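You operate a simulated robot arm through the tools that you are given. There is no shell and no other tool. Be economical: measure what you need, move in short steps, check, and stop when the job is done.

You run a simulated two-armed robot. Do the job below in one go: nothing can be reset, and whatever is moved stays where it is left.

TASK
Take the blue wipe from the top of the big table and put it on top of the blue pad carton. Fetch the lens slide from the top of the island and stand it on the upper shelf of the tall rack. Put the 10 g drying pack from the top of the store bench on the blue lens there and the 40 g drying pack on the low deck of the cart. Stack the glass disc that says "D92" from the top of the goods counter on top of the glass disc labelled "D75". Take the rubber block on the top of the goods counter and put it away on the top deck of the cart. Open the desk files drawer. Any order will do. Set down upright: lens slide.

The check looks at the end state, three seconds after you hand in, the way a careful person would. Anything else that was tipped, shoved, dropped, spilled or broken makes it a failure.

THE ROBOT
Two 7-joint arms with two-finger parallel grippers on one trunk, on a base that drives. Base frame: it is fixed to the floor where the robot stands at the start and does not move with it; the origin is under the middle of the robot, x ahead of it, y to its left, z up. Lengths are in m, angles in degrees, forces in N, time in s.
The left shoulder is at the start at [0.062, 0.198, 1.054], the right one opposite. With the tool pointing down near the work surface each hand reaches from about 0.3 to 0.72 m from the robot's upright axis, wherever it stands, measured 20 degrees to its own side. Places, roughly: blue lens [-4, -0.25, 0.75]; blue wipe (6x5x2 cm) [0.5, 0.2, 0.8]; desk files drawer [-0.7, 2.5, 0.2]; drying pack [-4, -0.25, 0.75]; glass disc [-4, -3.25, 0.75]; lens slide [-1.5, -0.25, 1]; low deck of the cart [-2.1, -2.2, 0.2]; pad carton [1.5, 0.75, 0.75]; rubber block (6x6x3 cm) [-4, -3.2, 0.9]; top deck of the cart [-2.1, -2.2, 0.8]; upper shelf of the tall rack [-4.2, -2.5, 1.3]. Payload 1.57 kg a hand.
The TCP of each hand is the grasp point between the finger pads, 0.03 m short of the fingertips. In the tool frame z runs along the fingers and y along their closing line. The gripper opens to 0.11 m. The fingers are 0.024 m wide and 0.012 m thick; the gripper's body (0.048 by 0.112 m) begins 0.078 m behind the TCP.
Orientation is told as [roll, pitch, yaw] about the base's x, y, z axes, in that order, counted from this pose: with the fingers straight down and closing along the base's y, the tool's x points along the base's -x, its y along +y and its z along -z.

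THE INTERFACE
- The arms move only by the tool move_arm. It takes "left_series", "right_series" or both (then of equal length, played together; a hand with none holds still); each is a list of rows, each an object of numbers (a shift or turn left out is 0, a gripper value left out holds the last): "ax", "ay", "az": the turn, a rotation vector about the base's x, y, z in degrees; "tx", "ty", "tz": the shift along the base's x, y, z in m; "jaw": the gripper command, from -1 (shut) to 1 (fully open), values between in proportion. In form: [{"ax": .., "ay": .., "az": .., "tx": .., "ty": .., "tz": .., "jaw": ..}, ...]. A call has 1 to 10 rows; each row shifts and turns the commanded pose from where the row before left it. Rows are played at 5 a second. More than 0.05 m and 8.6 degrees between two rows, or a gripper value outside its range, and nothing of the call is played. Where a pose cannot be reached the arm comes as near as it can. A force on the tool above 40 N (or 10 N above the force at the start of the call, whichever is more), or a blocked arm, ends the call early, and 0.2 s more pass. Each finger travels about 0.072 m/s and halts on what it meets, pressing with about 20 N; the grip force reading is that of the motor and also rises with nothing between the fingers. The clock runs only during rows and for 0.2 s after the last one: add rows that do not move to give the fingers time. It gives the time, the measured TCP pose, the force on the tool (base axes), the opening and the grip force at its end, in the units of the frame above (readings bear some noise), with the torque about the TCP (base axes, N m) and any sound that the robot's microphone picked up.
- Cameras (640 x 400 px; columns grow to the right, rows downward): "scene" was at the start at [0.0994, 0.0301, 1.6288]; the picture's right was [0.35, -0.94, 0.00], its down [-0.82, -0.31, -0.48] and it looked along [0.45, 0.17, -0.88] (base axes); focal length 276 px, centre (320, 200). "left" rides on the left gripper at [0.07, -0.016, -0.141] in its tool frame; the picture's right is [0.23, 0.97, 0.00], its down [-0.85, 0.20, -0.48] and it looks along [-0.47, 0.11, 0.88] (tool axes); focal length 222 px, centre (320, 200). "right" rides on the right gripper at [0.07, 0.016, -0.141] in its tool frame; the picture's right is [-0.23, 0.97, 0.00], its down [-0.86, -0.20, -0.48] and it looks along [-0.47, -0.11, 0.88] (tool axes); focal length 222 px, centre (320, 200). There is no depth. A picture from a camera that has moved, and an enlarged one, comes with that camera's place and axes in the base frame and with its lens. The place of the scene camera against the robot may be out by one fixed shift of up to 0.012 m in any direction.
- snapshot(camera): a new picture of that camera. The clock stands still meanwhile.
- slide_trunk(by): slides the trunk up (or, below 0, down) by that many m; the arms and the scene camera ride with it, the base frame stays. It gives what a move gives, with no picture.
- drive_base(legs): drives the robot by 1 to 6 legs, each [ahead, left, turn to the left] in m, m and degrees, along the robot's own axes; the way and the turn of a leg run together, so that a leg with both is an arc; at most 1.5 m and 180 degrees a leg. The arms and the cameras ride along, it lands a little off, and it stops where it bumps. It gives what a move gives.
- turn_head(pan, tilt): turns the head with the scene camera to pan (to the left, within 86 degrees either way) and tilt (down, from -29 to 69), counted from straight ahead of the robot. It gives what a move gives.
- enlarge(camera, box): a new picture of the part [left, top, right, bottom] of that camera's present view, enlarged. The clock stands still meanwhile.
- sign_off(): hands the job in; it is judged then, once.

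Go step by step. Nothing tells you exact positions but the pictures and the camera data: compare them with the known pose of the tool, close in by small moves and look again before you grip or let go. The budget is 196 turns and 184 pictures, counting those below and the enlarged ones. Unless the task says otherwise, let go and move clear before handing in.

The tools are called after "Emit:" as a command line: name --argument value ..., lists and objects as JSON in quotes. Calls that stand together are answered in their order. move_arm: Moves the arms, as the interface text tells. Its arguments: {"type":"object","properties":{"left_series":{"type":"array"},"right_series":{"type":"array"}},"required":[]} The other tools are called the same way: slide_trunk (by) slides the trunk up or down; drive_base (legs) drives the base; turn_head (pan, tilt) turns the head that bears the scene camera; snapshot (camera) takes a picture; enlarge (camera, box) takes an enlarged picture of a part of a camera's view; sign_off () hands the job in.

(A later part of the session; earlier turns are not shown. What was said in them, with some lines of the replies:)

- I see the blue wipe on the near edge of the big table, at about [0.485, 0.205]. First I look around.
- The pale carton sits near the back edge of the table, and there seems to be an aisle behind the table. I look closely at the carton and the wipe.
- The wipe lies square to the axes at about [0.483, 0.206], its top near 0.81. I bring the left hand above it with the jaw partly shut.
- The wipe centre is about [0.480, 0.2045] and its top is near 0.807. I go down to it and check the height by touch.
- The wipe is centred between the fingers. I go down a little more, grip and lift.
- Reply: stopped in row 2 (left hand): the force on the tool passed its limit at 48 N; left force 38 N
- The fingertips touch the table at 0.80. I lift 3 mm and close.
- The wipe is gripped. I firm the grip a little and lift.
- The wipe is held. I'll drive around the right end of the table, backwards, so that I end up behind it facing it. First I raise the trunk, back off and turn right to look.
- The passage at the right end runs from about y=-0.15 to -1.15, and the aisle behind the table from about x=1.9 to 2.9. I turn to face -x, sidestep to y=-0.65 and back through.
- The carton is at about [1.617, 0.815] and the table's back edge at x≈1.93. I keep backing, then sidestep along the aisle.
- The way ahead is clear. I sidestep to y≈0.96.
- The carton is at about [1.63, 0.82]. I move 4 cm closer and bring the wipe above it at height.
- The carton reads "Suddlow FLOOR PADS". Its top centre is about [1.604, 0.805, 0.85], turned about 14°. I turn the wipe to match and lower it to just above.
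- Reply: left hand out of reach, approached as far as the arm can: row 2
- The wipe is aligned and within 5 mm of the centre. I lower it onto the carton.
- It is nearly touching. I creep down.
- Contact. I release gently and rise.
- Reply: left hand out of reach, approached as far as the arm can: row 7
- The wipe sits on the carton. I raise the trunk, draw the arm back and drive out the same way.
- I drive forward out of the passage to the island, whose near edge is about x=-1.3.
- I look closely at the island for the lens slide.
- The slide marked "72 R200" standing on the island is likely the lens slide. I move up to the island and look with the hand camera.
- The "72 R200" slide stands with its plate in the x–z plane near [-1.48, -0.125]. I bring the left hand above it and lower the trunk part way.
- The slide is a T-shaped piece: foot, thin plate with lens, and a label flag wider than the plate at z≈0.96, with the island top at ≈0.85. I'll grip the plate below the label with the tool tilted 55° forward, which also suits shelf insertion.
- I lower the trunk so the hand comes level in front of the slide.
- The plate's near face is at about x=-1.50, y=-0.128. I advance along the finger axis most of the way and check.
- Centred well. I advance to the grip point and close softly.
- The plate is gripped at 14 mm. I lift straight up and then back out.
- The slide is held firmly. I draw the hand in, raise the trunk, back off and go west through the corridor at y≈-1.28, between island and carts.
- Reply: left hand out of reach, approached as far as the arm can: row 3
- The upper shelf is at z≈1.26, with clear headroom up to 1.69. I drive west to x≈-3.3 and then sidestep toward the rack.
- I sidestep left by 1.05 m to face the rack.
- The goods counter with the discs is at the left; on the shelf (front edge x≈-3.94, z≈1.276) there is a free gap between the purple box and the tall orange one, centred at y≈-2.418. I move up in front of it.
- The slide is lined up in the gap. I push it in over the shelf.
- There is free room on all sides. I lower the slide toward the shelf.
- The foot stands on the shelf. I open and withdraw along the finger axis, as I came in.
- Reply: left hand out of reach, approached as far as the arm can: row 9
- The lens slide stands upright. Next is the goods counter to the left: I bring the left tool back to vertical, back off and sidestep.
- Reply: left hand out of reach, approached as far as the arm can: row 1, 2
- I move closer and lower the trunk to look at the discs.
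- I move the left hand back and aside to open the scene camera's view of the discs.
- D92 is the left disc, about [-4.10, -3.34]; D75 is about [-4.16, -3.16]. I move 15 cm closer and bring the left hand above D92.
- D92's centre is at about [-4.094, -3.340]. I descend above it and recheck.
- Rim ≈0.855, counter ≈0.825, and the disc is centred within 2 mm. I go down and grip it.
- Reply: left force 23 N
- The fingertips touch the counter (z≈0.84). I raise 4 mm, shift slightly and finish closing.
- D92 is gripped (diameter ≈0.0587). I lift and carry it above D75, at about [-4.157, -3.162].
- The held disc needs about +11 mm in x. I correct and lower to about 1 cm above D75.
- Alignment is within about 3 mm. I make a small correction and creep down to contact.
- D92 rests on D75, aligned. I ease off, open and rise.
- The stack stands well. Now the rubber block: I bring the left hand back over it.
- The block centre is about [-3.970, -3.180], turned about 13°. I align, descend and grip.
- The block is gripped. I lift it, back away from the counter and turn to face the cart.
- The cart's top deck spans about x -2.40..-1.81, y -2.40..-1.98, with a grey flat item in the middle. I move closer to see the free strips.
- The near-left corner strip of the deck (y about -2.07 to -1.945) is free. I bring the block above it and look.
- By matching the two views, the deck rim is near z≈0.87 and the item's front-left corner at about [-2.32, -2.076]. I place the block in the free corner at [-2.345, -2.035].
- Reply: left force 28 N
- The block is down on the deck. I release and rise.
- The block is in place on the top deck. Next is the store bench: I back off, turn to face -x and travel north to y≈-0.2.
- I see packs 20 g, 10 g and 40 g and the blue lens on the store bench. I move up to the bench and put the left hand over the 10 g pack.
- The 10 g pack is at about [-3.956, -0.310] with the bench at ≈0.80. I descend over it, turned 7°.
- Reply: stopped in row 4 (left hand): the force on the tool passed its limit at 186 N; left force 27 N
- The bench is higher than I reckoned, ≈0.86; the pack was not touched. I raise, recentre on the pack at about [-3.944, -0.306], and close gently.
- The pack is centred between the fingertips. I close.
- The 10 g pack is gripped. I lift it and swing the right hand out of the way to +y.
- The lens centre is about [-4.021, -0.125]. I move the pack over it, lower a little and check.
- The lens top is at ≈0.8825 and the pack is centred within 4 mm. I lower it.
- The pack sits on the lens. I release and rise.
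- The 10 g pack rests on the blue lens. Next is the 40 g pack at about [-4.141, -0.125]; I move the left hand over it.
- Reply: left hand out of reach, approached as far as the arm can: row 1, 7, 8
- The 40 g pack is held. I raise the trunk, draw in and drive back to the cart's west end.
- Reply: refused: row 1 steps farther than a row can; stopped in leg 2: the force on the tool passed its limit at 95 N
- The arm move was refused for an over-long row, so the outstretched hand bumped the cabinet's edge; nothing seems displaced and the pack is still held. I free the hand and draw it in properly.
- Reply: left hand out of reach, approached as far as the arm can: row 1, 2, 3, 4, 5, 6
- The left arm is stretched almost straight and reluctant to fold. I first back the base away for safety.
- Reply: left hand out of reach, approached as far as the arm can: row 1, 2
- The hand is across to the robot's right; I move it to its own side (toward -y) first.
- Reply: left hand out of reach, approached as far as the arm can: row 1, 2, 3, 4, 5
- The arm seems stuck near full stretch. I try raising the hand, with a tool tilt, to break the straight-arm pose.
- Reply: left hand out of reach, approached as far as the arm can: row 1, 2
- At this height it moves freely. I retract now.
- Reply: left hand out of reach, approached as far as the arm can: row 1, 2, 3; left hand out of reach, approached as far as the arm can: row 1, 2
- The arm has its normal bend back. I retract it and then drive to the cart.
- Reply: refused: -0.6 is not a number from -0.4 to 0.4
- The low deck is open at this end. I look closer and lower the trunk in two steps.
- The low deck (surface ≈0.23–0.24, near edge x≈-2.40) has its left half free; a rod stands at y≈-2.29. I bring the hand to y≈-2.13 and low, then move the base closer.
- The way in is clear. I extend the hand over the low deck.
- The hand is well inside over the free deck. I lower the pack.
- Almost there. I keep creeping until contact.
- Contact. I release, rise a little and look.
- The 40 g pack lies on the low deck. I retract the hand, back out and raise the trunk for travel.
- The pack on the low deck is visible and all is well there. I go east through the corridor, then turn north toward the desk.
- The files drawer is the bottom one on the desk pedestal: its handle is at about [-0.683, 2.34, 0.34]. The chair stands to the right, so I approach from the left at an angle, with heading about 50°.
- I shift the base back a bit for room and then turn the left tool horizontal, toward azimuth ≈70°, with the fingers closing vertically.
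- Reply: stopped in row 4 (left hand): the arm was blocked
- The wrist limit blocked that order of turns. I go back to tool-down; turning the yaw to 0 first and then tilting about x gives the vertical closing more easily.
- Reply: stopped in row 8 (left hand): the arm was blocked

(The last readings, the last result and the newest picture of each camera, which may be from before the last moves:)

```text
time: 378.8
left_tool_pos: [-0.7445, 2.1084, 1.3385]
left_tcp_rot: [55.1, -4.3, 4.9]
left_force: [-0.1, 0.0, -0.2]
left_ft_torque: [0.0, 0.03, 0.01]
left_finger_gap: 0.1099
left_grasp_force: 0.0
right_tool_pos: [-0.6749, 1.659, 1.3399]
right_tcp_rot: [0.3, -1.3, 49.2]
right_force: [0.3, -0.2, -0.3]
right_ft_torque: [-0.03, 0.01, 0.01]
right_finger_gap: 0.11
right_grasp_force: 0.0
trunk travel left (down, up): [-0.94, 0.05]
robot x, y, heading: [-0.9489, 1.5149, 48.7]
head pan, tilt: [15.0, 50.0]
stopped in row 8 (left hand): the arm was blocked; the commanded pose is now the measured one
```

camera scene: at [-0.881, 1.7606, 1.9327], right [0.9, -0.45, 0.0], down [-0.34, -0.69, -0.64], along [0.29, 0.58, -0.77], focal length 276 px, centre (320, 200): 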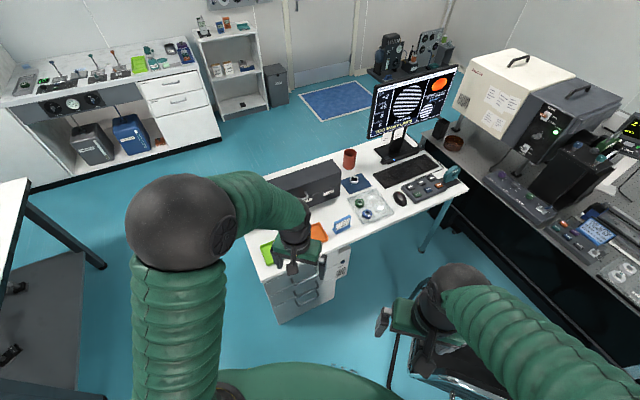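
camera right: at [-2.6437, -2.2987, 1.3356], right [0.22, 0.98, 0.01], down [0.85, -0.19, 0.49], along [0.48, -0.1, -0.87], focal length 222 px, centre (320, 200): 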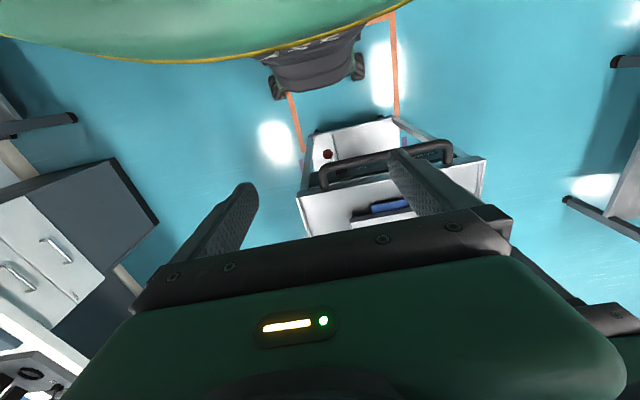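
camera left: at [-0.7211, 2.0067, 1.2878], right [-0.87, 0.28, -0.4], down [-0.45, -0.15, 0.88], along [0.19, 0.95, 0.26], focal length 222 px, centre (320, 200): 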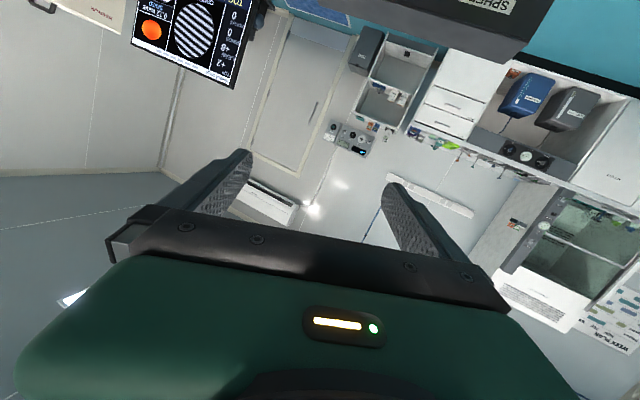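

The tool is now 55° forward with the fingers closing in the vertical plane, which is enough to clamp the bar. I lower the trunk.

Emit:
slide_trunk --by -0.4

Emit:
slide_trunk --by -0.4

Emit:
slide_trunk --by -0.12

Emit:
turn_head --pan 20 --tilt 45

Emit:
snapshot --camera "scene"

Emit:
snapshot --camera "left"

```text
time: 380.0
left_tool_pos: [-0.7323, 2.1074, 1.3095]
left_tcp_rot: [53.2, -13.0, 5.4]
left_force: [0.4, 0.1, 0.3]
left_ft_torque: [-0.02, 0.01, 0.0]
left_finger_gap: 0.1101
left_grasp_force: 0.1
right_tool_pos: [-0.6727, 1.6578, 1.2701]
right_tcp_rot: [0.2, -1.3, 49.2]
right_force: [0.2, -0.5, -0.6]
right_ft_torque: [-0.01, 0.0, -0.01]
right_finger_gap: 0.1098
right_grasp_force: 0.0
trunk travel left (down, up): [-0.874, 0.116]
robot x, y, heading: [-0.9506, 1.5189, 48.9]
head pan, tilt: [15.0, 50.0]
stopped: the arm was blocked; the commanded pose is now the measured one
```

```text
time: 381.4
left_tool_pos: [-0.7282, 2.1094, 1.2539]
left_tcp_rot: [51.1, -21.2, 6.5]
left_force: [-0.7, -0.7, -0.1]
left_ft_torque: [0.01, 0.01, 0.02]
left_finger_gap: 0.1098
left_grasp_force: 0.1
right_tool_pos: [-0.6746, 1.6565, 1.1741]
right_tcp_rot: [0.4, -1.3, 49.2]
right_force: [-0.3, 0.1, -1.0]
right_ft_torque: [0.0, 0.01, 0.03]
right_finger_gap: 0.11
right_grasp_force: 0.1
trunk travel left (down, up): [-0.779, 0.211]
robot x, y, heading: [-0.9518, 1.5182, 48.7]
head pan, tilt: [15.0, 50.0]
stopped: the arm was blocked; the commanded pose is now the measured one
```

```text
time: 382.9
left_tool_pos: [-0.7303, 2.1095, 1.1635]
left_tcp_rot: [49.8, -26.4, 7.2]
left_force: [-0.1, 0.5, -1.3]
left_ft_torque: [-0.03, 0.02, -0.03]
left_finger_gap: 0.1099
left_grasp_force: 0.0
right_tool_pos: [-0.6741, 1.6565, 1.0576]
right_tcp_rot: [0.3, -1.3, 49.2]
right_force: [-0.7, -0.5, 0.1]
right_ft_torque: [0.0, 0.02, -0.02]
right_finger_gap: 0.1101
right_grasp_force: 0.1
trunk travel left (down, up): [-0.659, 0.331]
robot x, y, heading: [-0.9485, 1.5132, 48.9]
head pan, tilt: [15.0, 50.0]
```

```text
time: 383.6
left_tool_pos: [-0.7303, 2.1099, 1.1614]
left_tcp_rot: [49.7, -26.4, 7.3]
left_force: [0.8, -0.2, 0.3]
left_ft_torque: [0.0, 0.03, 0.0]
left_finger_gap: 0.1098
left_grasp_force: 0.0
right_tool_pos: [-0.6745, 1.6566, 1.0568]
right_tcp_rot: [0.3, -1.3, 49.2]
right_force: [-0.1, 0.5, 0.1]
right_ft_torque: [0.01, 0.0, 0.01]
right_finger_gap: 0.1099
right_grasp_force: 0.0
trunk travel left (down, up): [-0.659, 0.331]
robot x, y, heading: [-0.9514, 1.5175, 48.7]
head pan, tilt: [20.0, 45.0]
```

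```text
42 pictures are left
camera scene: at [-0.8935, 1.6212, 1.6574], right [0.93, -0.36, 0.0], down [-0.26, -0.66, -0.71], along [0.26, 0.66, -0.71], focal length 276 px, centre (320, 200)
```

scene: 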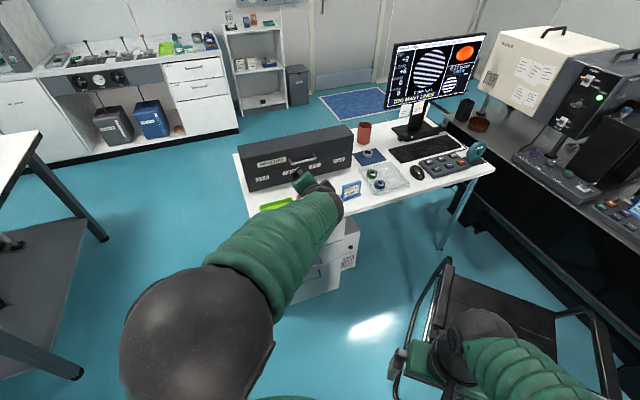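

```text
41 pictures are left
camera left: at [-0.8105, 1.9798, 1.2012], right [-0.61, 0.56, 0.56], down [0.59, -0.16, 0.79], along [0.53, 0.81, -0.23], focal length 222 px, centre (320, 200)
```

left: 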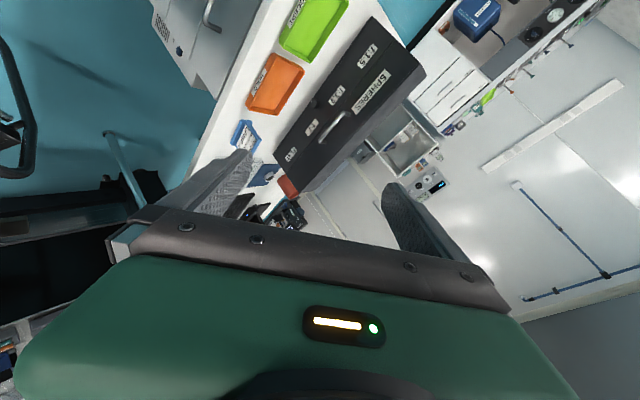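

The wrist prefers another arrangement: if the robot stands facing +x to the left of the drawer, rolling the forearm points the fingers left (+y) with vertical closing. I raise the trunk and restore the left tool to vertical first.

Emit:
slide_trunk --by 0.2

Emit:
move_arm --left_series '[{"ax": -8}, {"ax": -8}, {"ax": -8}, {"ax": -8}, {"ax": -8}, {"ax": -8}, {"ax": -2}, {}]'

```text
time: 385.7
left_tool_pos: [-0.7277, 2.107, 1.3367]
left_tcp_rot: [51.1, -20.9, 6.3]
left_force: [0.2, 0.5, -0.6]
left_ft_torque: [-0.04, 0.01, 0.03]
left_finger_gap: 0.1101
left_grasp_force: 0.1
right_tool_pos: [-0.6735, 1.6569, 1.2575]
right_tcp_rot: [0.4, -1.4, 49.2]
right_force: [-0.7, 0.6, 0.6]
right_ft_torque: [-0.01, 0.02, -0.02]
right_finger_gap: 0.1098
right_grasp_force: 0.2
trunk travel left (down, up): [-0.859, 0.131]
robot x, y, heading: [-0.9505, 1.5172, 48.6]
head pan, tilt: [20.0, 45.0]
```

```text
time: 387.5
left_tool_pos: [-0.7296, 2.1072, 1.3355]
left_tcp_rot: [0.8, -8.6, 20.0]
left_force: [-0.9, 0.8, -0.2]
left_ft_torque: [-0.03, 0.04, 0.03]
left_finger_gap: 0.11
left_grasp_force: 0.1
right_tool_pos: [-0.6755, 1.6562, 1.2567]
right_tcp_rot: [0.3, -1.2, 49.3]
right_force: [-1.4, 0.5, -0.5]
right_ft_torque: [-0.02, 0.01, -0.02]
right_finger_gap: 0.1103
right_grasp_force: 0.1
trunk travel left (down, up): [-0.859, 0.131]
robot x, y, heading: [-0.9536, 1.515, 48.5]
head pan, tilt: [20.0, 45.0]
```

Emit:
move_arm --left_series '[{"az": 7.2, "ty": -0.04}, {"az": 7.2, "ty": -0.04}, {"az": 7.2, "ty": -0.04}, {"az": 7.0, "ty": -0.04}, {"ax": -5.7, "ay": 5.0}, {"tx": 0.0}]'

```text
time: 388.9
left_tool_pos: [-0.7271, 1.9494, 1.3349]
left_tcp_rot: [1.0, -1.0, 48.8]
left_force: [0.0, 0.3, -0.1]
left_ft_torque: [0.0, -0.01, 0.01]
left_finger_gap: 0.11
left_grasp_force: 0.0
right_tool_pos: [-0.6732, 1.6591, 1.2571]
right_tcp_rot: [0.3, -1.2, 49.1]
right_force: [0.0, 0.1, -0.5]
right_ft_torque: [-0.02, 0.01, -0.02]
right_finger_gap: 0.11
right_grasp_force: 0.1
trunk travel left (down, up): [-0.859, 0.131]
robot x, y, heading: [-0.9519, 1.514, 48.6]
head pan, tilt: [20.0, 45.0]
```

Emit:
drive_base --legs '[[0.148, 0.461, 0], [0, 0, -48.6]]'

Emit:
turn_head --pan 35 --tilt 50

Emit:
snapshot --camera "scene"

```text
time: 394.0
left_tool_pos: [-0.7371, 2.0721, 1.3344]
left_tcp_rot: [0.9, -1.2, 1.9]
left_force: [0.1, -0.9, 1.0]
left_ft_torque: [0.0, -0.03, 0.03]
left_finger_gap: 0.1099
left_grasp_force: 0.1
right_tool_pos: [-0.9135, 1.8335, 1.2585]
right_tcp_rot: [0.3, -1.3, 2.4]
right_force: [0.5, 0.1, -0.2]
right_ft_torque: [0.02, -0.05, 0.02]
right_finger_gap: 0.1098
right_grasp_force: 0.1
trunk travel left (down, up): [-0.859, 0.131]
robot x, y, heading: [-1.2024, 1.9343, 1.9]
head pan, tilt: [20.0, 45.0]
```

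```text
time: 394.8
left_tool_pos: [-0.7369, 2.0719, 1.3352]
left_tcp_rot: [0.9, -1.2, 1.8]
left_force: [-0.6, 0.4, -0.1]
left_ft_torque: [0.01, -0.02, -0.02]
left_finger_gap: 0.1103
left_grasp_force: 0.0
right_tool_pos: [-0.9147, 1.8314, 1.2582]
right_tcp_rot: [0.4, -1.3, 2.4]
right_force: [-0.1, 0.3, 0.2]
right_ft_torque: [0.0, -0.01, 0.01]
right_finger_gap: 0.1099
right_grasp_force: 0.1
trunk travel left (down, up): [-0.859, 0.131]
robot x, y, heading: [-1.2073, 1.9379, 1.9]
head pan, tilt: [35.0, 50.0]
```

```text
40 pictures are left
camera scene: at [-1.1052, 1.9891, 1.8515], right [0.6, -0.8, 0.0], down [-0.61, -0.46, -0.64], along [0.51, 0.39, -0.77], focal length 276 px, centre (320, 200)
```

scene: 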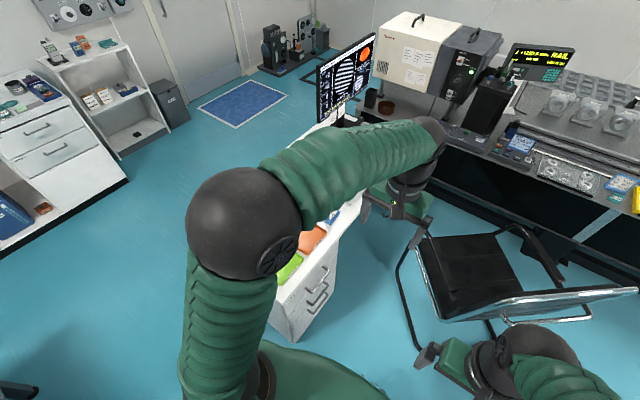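

I shift the base slightly right and then roll the left hand to the left at height, to see how the elbow sits.

Emit:
drive_base --legs '[[0, -0.09, -1.9]]'

Emit:
move_arm --left_series '[{"ax": 8, "ty": 0.023}, {"ax": 8, "ty": 0.023}, {"ax": 8, "ty": 0.023}, {"ax": 8, "ty": 0.023}, {"ax": 8, "ty": 0.023}, {"ax": 8, "ty": 0.023}, {"ax": 8, "ty": 0.023}, {"ax": 8, "ty": 0.023}, {"ax": 8, "ty": 0.023}, {}]'

Emit:
snapshot --camera "scene"

```text
time: 395.9
left_tool_pos: [-0.7318, 2.0063, 1.3332]
left_tcp_rot: [-0.5, -1.1, 0.5]
left_force: [0.0, 1.9, 0.3]
left_ft_torque: [-0.09, 0.06, -0.01]
left_finger_gap: 0.1103
left_grasp_force: 0.1
right_tool_pos: [-0.9163, 1.7702, 1.2598]
right_tcp_rot: [-1.0, -1.3, 0.9]
right_force: [-0.5, -1.1, -0.7]
right_ft_torque: [0.03, 0.03, -0.01]
right_finger_gap: 0.11
right_grasp_force: 0.0
trunk travel left (down, up): [-0.859, 0.131]
robot x, y, heading: [-1.202, 1.8539, 0.5]
head pan, tilt: [35.0, 50.0]
```

```text
time: 398.1
left_tool_pos: [-0.7343, 2.1796, 1.3366]
left_tcp_rot: [73.0, -0.8, -1.1]
left_force: [0.8, 0.4, -0.7]
left_ft_torque: [0.04, 0.02, 0.0]
left_finger_gap: 0.11
left_grasp_force: 0.0
right_tool_pos: [-0.9162, 1.74, 1.2578]
right_tcp_rot: [0.3, -1.4, 0.8]
right_force: [0.1, 0.0, 0.3]
right_ft_torque: [-0.01, 0.01, 0.01]
right_finger_gap: 0.1101
right_grasp_force: 0.1
trunk travel left (down, up): [-0.859, 0.131]
robot x, y, heading: [-1.2043, 1.8552, 0.1]
head pan, tilt: [35.0, 50.0]
```

```text
39 pictures are left
camera scene: at [-1.1022, 1.8966, 1.8516], right [0.58, -0.82, 0.0], down [-0.63, -0.44, -0.64], along [0.52, 0.37, -0.77], focal length 276 px, centre (320, 200)
```

scene: 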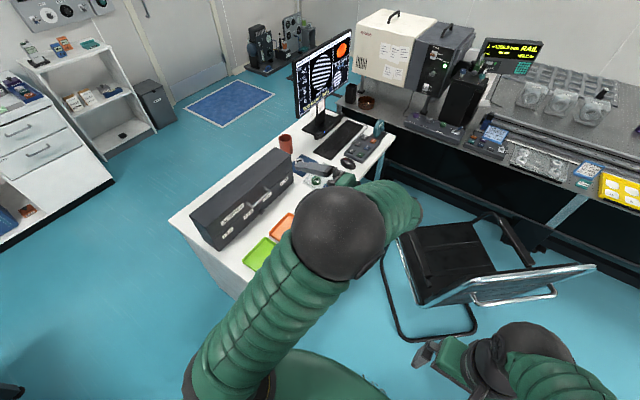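

This pose works: fingers toward +y, closing vertical, and the elbow high and clear of the desk. I lower the trunk in steps.

Emit:
slide_trunk --by -0.4

Emit:
slide_trunk --by -0.4

```text
time: 401.9
left_tool_pos: [-0.7345, 2.1885, 0.9354]
left_tcp_rot: [72.6, -0.8, -0.9]
left_force: [0.1, -0.3, 0.6]
left_ft_torque: [-0.02, 0.01, 0.02]
left_finger_gap: 0.11
left_grasp_force: 0.0
right_tool_pos: [-0.9166, 1.7483, 0.8581]
right_tcp_rot: [-0.1, -1.3, 0.9]
right_force: [0.9, 0.0, -0.3]
right_ft_torque: [0.0, 0.01, 0.01]
right_finger_gap: 0.1098
right_grasp_force: 0.0
trunk travel left (down, up): [-0.459, 0.531]
robot x, y, heading: [-1.2019, 1.8556, 0.3]
head pan, tilt: [35.0, 50.0]
```

```text
time: 405.7
left_tool_pos: [-0.7338, 2.1891, 0.5338]
left_tcp_rot: [72.6, -0.8, -1.0]
left_force: [-0.2, 0.1, 0.0]
left_ft_torque: [0.01, -0.02, -0.05]
left_finger_gap: 0.1099
left_grasp_force: 0.1
right_tool_pos: [-0.9154, 1.7489, 0.4594]
right_tcp_rot: [-0.1, -1.4, 0.9]
right_force: [-0.1, -0.1, 0.3]
right_ft_torque: [0.01, 0.02, 0.0]
right_finger_gap: 0.1098
right_grasp_force: 0.2
trunk travel left (down, up): [-0.059, 0.931]
robot x, y, heading: [-1.2004, 1.8529, 0.4]
head pan, tilt: [35.0, 50.0]
```

Emit:
snapshot --camera "left"

Emit:
turn_head --pan 40 --tilt 45

Emit:
snapshot --camera "scene"

```text
38 pictures are left
camera left: at [-0.8058, 2.0507, 0.5596], right [-0.24, 0.3, 0.93], down [0.84, -0.41, 0.35], along [0.48, 0.86, -0.15], focal length 222 px, centre (320, 200)
```

left: 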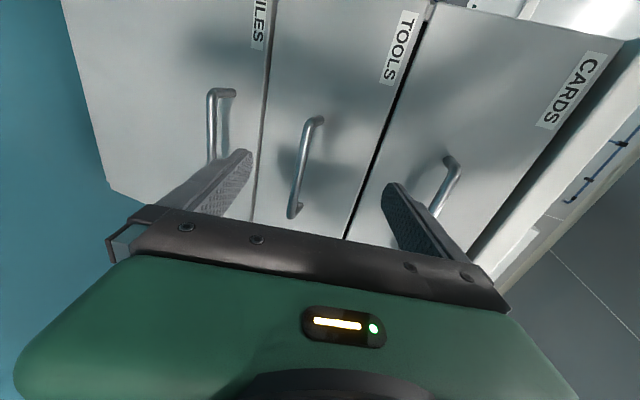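

```text
time: 406.4
left_tool_pos: [-0.7352, 2.1891, 0.5334]
left_tcp_rot: [72.6, -0.7, -1.0]
left_force: [0.2, 0.4, -0.3]
left_ft_torque: [0.02, -0.02, -0.01]
left_finger_gap: 0.1101
left_grasp_force: 0.0
right_tool_pos: [-0.9174, 1.7481, 0.4585]
right_tcp_rot: [-0.2, -1.3, 0.9]
right_force: [-1.1, -0.2, 0.3]
right_ft_torque: [0.01, 0.02, -0.04]
right_finger_gap: 0.11
right_grasp_force: 0.1
trunk travel left (down, up): [-0.059, 0.931]
robot x, y, heading: [-1.2029, 1.8516, 0.2]
head pan, tilt: [40.0, 45.0]
```

```text
37 pictures are left
camera scene: at [-1.1038, 1.9103, 1.0584], right [0.64, -0.76, 0.0], down [-0.54, -0.46, -0.71], along [0.54, 0.46, -0.71], focal length 276 px, centre (320, 200)
```

scene: 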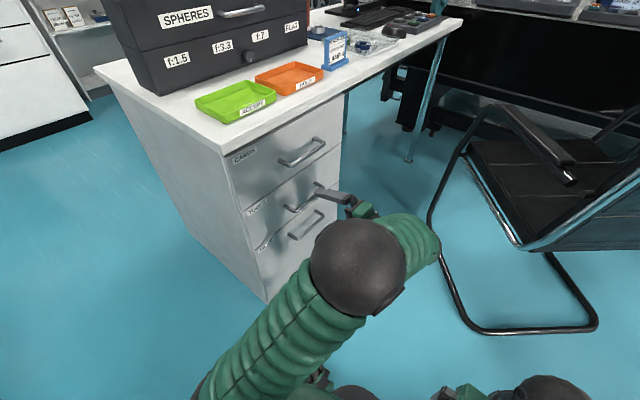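

From the hand camera the FILES bar lies near [-0.685, 2.35, 0.33]. I lower to its level and shift to its middle.

Emit:
slide_trunk --by -0.05

Emit:
move_arm --left_series '[{"tx": 0.015, "tz": -0.03, "jaw": 0.3}, {"tx": 0.015, "tz": -0.03}, {"tx": 0.015, "tz": -0.03}, {}]'

Emit:
snapshot --camera "left"

```text
time: 407.3
left_tool_pos: [-0.7341, 2.1902, 0.4845]
left_tcp_rot: [72.5, -0.8, -1.0]
left_force: [-0.3, 1.1, -0.3]
left_ft_torque: [0.04, 0.01, 0.03]
left_finger_gap: 0.1101
left_grasp_force: 0.0
right_tool_pos: [-0.9156, 1.7476, 0.4084]
right_tcp_rot: [-0.1, -1.4, 0.9]
right_force: [0.3, -0.2, -0.2]
right_ft_torque: [-0.01, -0.02, 0.01]
right_finger_gap: 0.1099
right_grasp_force: 0.1
trunk travel left (down, up): [-0.009, 0.981]
robot x, y, heading: [-1.2024, 1.8524, 0.1]
head pan, tilt: [40.0, 45.0]
```

```text
time: 408.3
left_tool_pos: [-0.6906, 2.1887, 0.3962]
left_tcp_rot: [72.7, -0.8, -1.0]
left_force: [-0.3, -0.5, -0.5]
left_ft_torque: [0.02, 0.01, -0.02]
left_finger_gap: 0.0716
left_grasp_force: 0.1
right_tool_pos: [-0.9166, 1.7483, 0.4083]
right_tcp_rot: [-0.2, -1.3, 0.8]
right_force: [1.2, -0.3, 0.4]
right_ft_torque: [-0.03, 0.02, -0.02]
right_finger_gap: 0.11
right_grasp_force: 0.1
trunk travel left (down, up): [-0.009, 0.981]
robot x, y, heading: [-1.2022, 1.8517, 0.2]
head pan, tilt: [40.0, 45.0]
```

```text
36 pictures are left
camera left: at [-0.7625, 2.0496, 0.4205], right [-0.24, 0.3, 0.93], down [0.84, -0.41, 0.35], along [0.48, 0.86, -0.15], focal length 222 px, centre (320, 200)
```

left: 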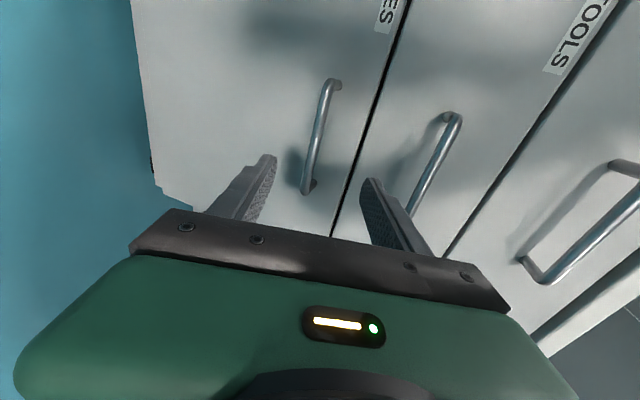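

The bar is at about y=2.295, z=0.353 and the fingers line up with it. I advance along the tool axis.

Emit:
move_arm --left_series '[{"ty": 0.03, "tz": -0.011}, {"ty": 0.03, "tz": -0.012}, {"ty": 0.015, "tz": -0.006}, {}]'

Emit:
snapshot --camera "left"

```text
time: 409.3
left_tool_pos: [-0.6902, 2.2628, 0.3635]
left_tcp_rot: [72.6, -0.8, -1.0]
left_force: [0.0, -0.3, 0.5]
left_ft_torque: [0.03, 0.03, 0.03]
left_finger_gap: 0.0712
left_grasp_force: 0.0
right_tool_pos: [-0.9173, 1.7491, 0.4092]
right_tcp_rot: [-0.1, -1.4, 0.9]
right_force: [0.0, -0.5, 0.6]
right_ft_torque: [0.0, 0.0, 0.03]
right_finger_gap: 0.1097
right_grasp_force: 0.1
trunk travel left (down, up): [-0.009, 0.981]
robot x, y, heading: [-1.2019, 1.8544, 0.3]
head pan, tilt: [40.0, 45.0]
```

```text
35 pictures are left
camera left: at [-0.7616, 2.1246, 0.3889], right [-0.24, 0.3, 0.93], down [0.84, -0.41, 0.35], along [0.48, 0.86, -0.15], focal length 222 px, centre (320, 200)
```

left: 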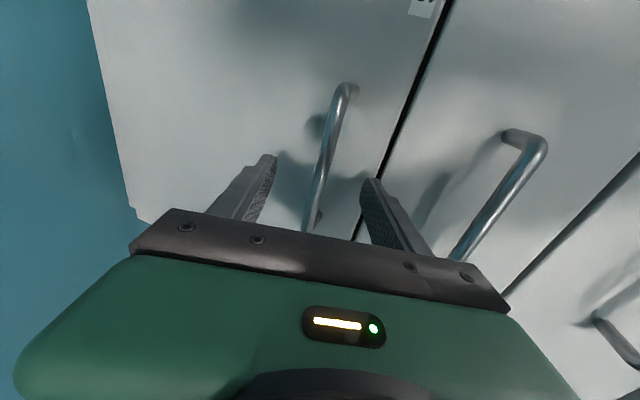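

The bar sits between the fingers. I go the last 15 mm and close on it.

Emit:
move_arm --left_series '[{"ty": 0.014, "tz": -0.004}, {"jaw": -0.2}, {"jaw": -0.5}, {"jaw": -0.8}, {"jaw": -1}, {"jaw": -1}, {}]'

Emit:
enlarge --camera "left" --box '[220, 60, 440, 240]'

```text
time: 410.9
left_tool_pos: [-0.6914, 2.2788, 0.3592]
left_tcp_rot: [72.4, -0.7, -1.1]
left_force: [-3.3, -2.7, -7.1]
left_ft_torque: [-0.17, 0.3, -0.53]
left_finger_gap: 0.0119
left_grasp_force: 29.0
right_tool_pos: [-0.9172, 1.7493, 0.4078]
right_tcp_rot: [-0.1, -1.3, 0.9]
right_force: [0.6, 0.7, 0.5]
right_ft_torque: [0.03, 0.03, 0.02]
right_finger_gap: 0.1099
right_grasp_force: 0.0
trunk travel left (down, up): [-0.009, 0.981]
robot x, y, heading: [-1.2058, 1.8552, 0.2]
head pan, tilt: [40.0, 45.0]
```

```text
2.22 times, centred on (330, 150) of left
camera zoom: at [-0.762, 2.1392, 0.3854], right [-0.23, 0.3, 0.93], down [0.84, -0.41, 0.35], along [0.48, 0.86, -0.15], focal length 494 px, centre (298, 311)
```

zoom: 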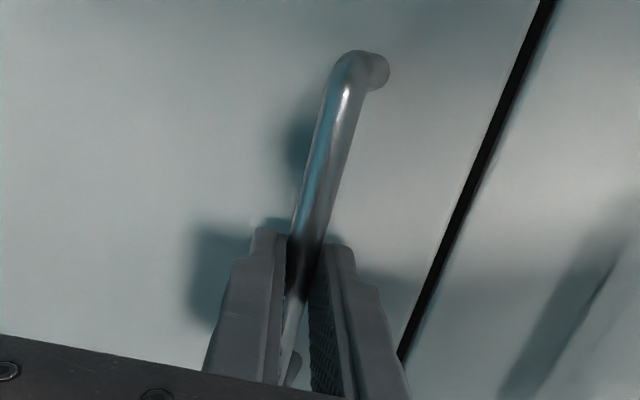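

The bar is clamped (12 mm). I try pulling gently with the arm first.

Emit:
move_arm --left_series '[{"ty": -0.015}, {"ty": -0.02}, {"ty": -0.025}, {"ty": -0.03}, {}]'

```text
time: 412.3
left_tool_pos: [-0.6981, 2.2237, 0.3605]
left_tcp_rot: [71.8, -1.1, 3.3]
left_force: [13.7, -0.4, -11.8]
left_ft_torque: [-0.3, 0.32, -1.21]
left_finger_gap: 0.0125
left_grasp_force: 29.4
right_tool_pos: [-0.9172, 1.7489, 0.4079]
right_tcp_rot: [-0.1, -1.4, 0.9]
right_force: [-0.6, 0.4, 0.3]
right_ft_torque: [0.01, 0.02, -0.01]
right_finger_gap: 0.1101
right_grasp_force: 0.1
trunk travel left (down, up): [-0.009, 0.981]
robot x, y, heading: [-1.2027, 1.854, -0.1]
head pan, tilt: [40.0, 45.0]
stopped in row 5 (left hand): the arm was blocked; the commanded pose is now the measured one
```

The drawer is moving. I continue by strafing the base away from the desk.

Emit:
drive_base --legs '[[0, -0.12, 0]]'

Emit:
snapshot --camera "left"

Emit:
snapshot --camera "scene"

```text
time: 413.5
left_tool_pos: [-0.6998, 2.1068, 0.3614]
left_tcp_rot: [72.0, -1.0, 3.7]
left_force: [21.5, 1.5, -14.8]
left_ft_torque: [-0.34, 0.36, -1.03]
left_finger_gap: 0.0126
left_grasp_force: 29.8
right_tool_pos: [-0.9149, 1.6304, 0.4084]
right_tcp_rot: [-0.2, -1.4, 1.2]
right_force: [0.4, -0.5, 0.0]
right_ft_torque: [-0.01, -0.02, 0.01]
right_finger_gap: 0.1099
right_grasp_force: 0.0
trunk travel left (down, up): [-0.009, 0.981]
robot x, y, heading: [-1.1989, 1.733, 0.3]
head pan, tilt: [40.0, 45.0]
```

```text
33 pictures are left
camera left: at [-0.7597, 1.9629, 0.3869], right [-0.26, 0.28, 0.92], down [0.87, -0.34, 0.35], along [0.41, 0.9, -0.16], focal length 222 px, centre (320, 200)
```

left: 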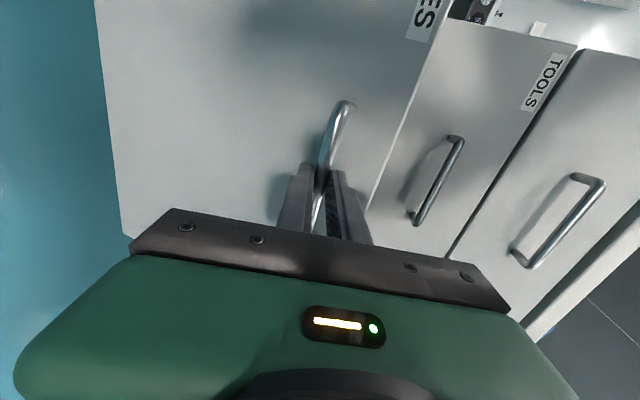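

```text
32 pictures are left
camera scene: at [-1.1007, 1.7919, 1.008], right [0.65, -0.76, 0.0], down [-0.54, -0.46, -0.7], along [0.54, 0.46, -0.71], focal length 276 px, centre (320, 200)
```

scene: 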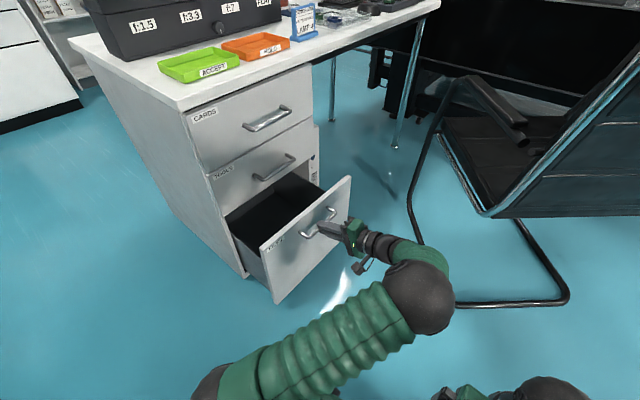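

The drawer is about 17 cm open. I pull another 13 cm.

Emit:
drive_base --legs '[[0, -0.13, 0]]'

Emit:
snapshot --camera "scene"

```text
time: 414.8
left_tool_pos: [-0.7005, 1.9741, 0.3607]
left_tcp_rot: [71.9, -1.1, 3.7]
left_force: [-4.5, 0.9, -22.6]
left_ft_torque: [-0.46, 0.4, -0.85]
left_finger_gap: 0.0125
left_grasp_force: 29.8
right_tool_pos: [-0.9171, 1.4951, 0.4084]
right_tcp_rot: [-0.2, -1.5, 0.8]
right_force: [0.4, -0.8, 1.1]
right_ft_torque: [0.03, 0.01, 0.05]
right_finger_gap: 0.1099
right_grasp_force: 0.1
trunk travel left (down, up): [-0.009, 0.981]
robot x, y, heading: [-1.204, 1.5991, -0.1]
head pan, tilt: [40.0, 45.0]
```

```text
31 pictures are left
camera scene: at [-1.1004, 1.6599, 1.0079], right [0.64, -0.77, 0.0], down [-0.54, -0.46, -0.7], along [0.54, 0.45, -0.71], focal length 276 px, centre (320, 200)
```

scene: 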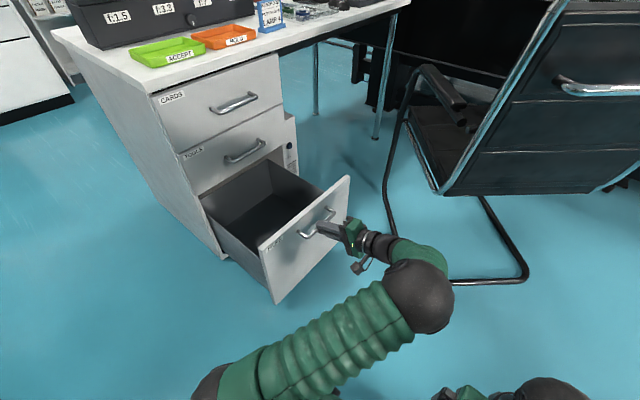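

About 30 cm open. One more small pull for good measure, then I release.

Emit:
drive_base --legs '[[0, -0.06, 0]]'

```text
time: 415.9
left_tool_pos: [-0.7009, 1.909, 0.3615]
left_tcp_rot: [71.6, -1.2, 3.7]
left_force: [1.6, -2.3, -7.3]
left_ft_torque: [-0.13, 0.62, -0.76]
left_finger_gap: 0.0125
left_grasp_force: 29.1
right_tool_pos: [-0.9178, 1.4289, 0.4109]
right_tcp_rot: [0.1, -1.8, 0.7]
right_force: [-0.5, -1.0, 0.0]
right_ft_torque: [0.03, -0.03, 0.0]
right_finger_gap: 0.1099
right_grasp_force: 0.0
trunk travel left (down, up): [-0.009, 0.981]
robot x, y, heading: [-1.2007, 1.5357, -0.1]
head pan, tilt: [40.0, 45.0]
stopped in leg 1: the force on the tool passed its limit at 48 N (the readings are from after the stop); the commanded pose is now the measured one
```

The drawer seems to be at full travel (about 37 cm). I open the fingers and withdraw along the tool axis.

Emit:
move_arm --left_series '[{"jaw": -0.5}, {"jaw": 0.0}, {"jaw": 0.4}, {}, {}]'

Emit:
move_arm --left_series '[{"ty": -0.015, "tz": 0.0045}, {"ty": -0.02, "tz": 0.006}, {"ty": -0.02, "tz": 0.006}, {}]'

Emit:
snapshot --camera "left"

```text
time: 417.1
left_tool_pos: [-0.7021, 1.911, 0.3621]
left_tcp_rot: [71.6, -1.3, 3.8]
left_force: [0.0, -0.5, -0.5]
left_ft_torque: [-0.02, 0.02, -0.04]
left_finger_gap: 0.077
left_grasp_force: 0.0
right_tool_pos: [-0.9197, 1.4297, 0.4112]
right_tcp_rot: [0.0, -1.8, 0.6]
right_force: [-0.7, 0.6, -0.4]
right_ft_torque: [-0.01, 0.02, -0.02]
right_finger_gap: 0.1101
right_grasp_force: 0.0
trunk travel left (down, up): [-0.009, 0.981]
robot x, y, heading: [-1.1997, 1.5368, 0.2]
head pan, tilt: [40.0, 45.0]
```

```text
time: 418.4
left_tool_pos: [-0.7197, 1.9061, 0.3806]
left_tcp_rot: [71.8, -1.2, 10.3]
left_force: [0.0, -0.9, 1.0]
left_ft_torque: [0.01, 0.01, 0.0]
left_finger_gap: 0.0772
left_grasp_force: 0.0
right_tool_pos: [-0.9185, 1.4296, 0.4116]
right_tcp_rot: [-0.1, -1.8, 0.7]
right_force: [0.7, 0.1, -0.6]
right_ft_torque: [0.01, -0.04, 0.0]
right_finger_gap: 0.1099
right_grasp_force: 0.1
trunk travel left (down, up): [-0.009, 0.981]
robot x, y, heading: [-1.2042, 1.5365, -0.1]
head pan, tilt: [40.0, 45.0]
stopped in row 4 (left hand): the arm was blocked; the commanded pose is now the measured one
```

```text
30 pictures are left
camera left: at [-0.7623, 1.7563, 0.4067], right [-0.3, 0.25, 0.92], down [0.9, -0.24, 0.36], along [0.31, 0.94, -0.16], focal length 222 px, centre (320, 200)
```

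left: 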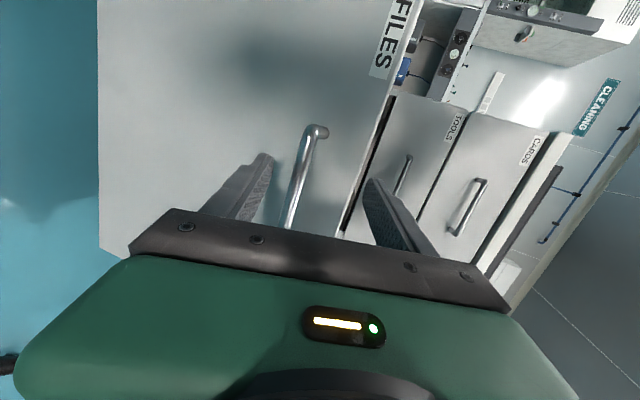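

I withdraw by strafing the base instead.

Emit:
drive_base --legs '[[0, -0.2, 0]]'

Emit:
snapshot --camera "scene"

```text
time: 420.0
left_tool_pos: [-0.7193, 1.6998, 0.383]
left_tcp_rot: [71.6, -1.2, 10.2]
left_force: [0.0, 0.1, 0.7]
left_ft_torque: [0.0, 0.01, -0.02]
left_finger_gap: 0.0769
left_grasp_force: 0.1
right_tool_pos: [-0.9191, 1.2254, 0.4111]
right_tcp_rot: [-0.1, -1.7, 0.7]
right_force: [-0.6, -1.4, 0.7]
right_ft_torque: [0.04, 0.0, 0.04]
right_finger_gap: 0.1102
right_grasp_force: 0.1
trunk travel left (down, up): [-0.009, 0.981]
robot x, y, heading: [-1.2028, 1.3328, 0.0]
head pan, tilt: [40.0, 45.0]
```

```text
29 pictures are left
camera scene: at [-1.1028, 1.389, 1.0088], right [0.64, -0.77, 0.0], down [-0.54, -0.45, -0.71], along [0.54, 0.45, -0.71], focal length 276 px, centre (320, 200)
```

scene: 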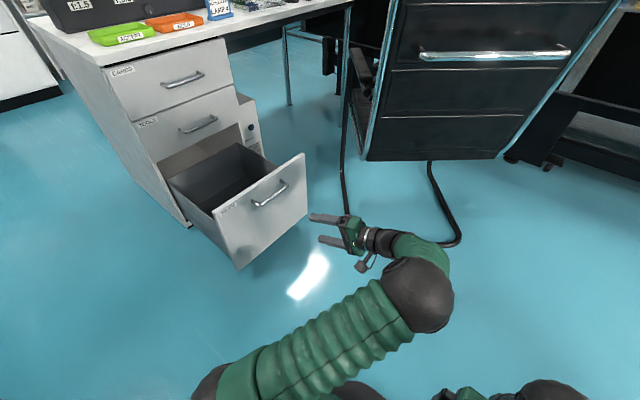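

The files drawer stands open and the hand is clear. Everything else was confirmed as I went, so I hand in.

Emit:
sign_off

```text
The job is handed in.
```

I did every item on the list and handed the job in. I checked each placement in the pictures when I released it, but did not go back for a second look.

- **Blue wipe:** it lies on top of the pale blue floor-pad carton on the big table.
- **Lens slide:** the one marked "72 R200" stands upright on the upper shelf of the tall rack, between the purple box and the "FLAT 62" box.
- **Drying packs:** the 10 g pack is on the blue lens on the store bench, and the 40 g pack is on the low deck of the cart.
- **Glass discs:** "D92" is stacked and aligned on "D75" on the goods counter.
- **Rubber block:** it is on the top deck of the cart, in the near-left corner.
- **Desk files drawer:** it is open about 37 cm. The last pull stopped on a force limit, so I take that as full travel.

Two knocks happened on the way. The fingertips pressed on the store bench with about 186 N while I went for the 10 g pack. Later the left hand bumped a dry cabinet beside the bench at about 95 N while carrying the 40 g pack. Nothing in the pictures looked moved or changed after either one.
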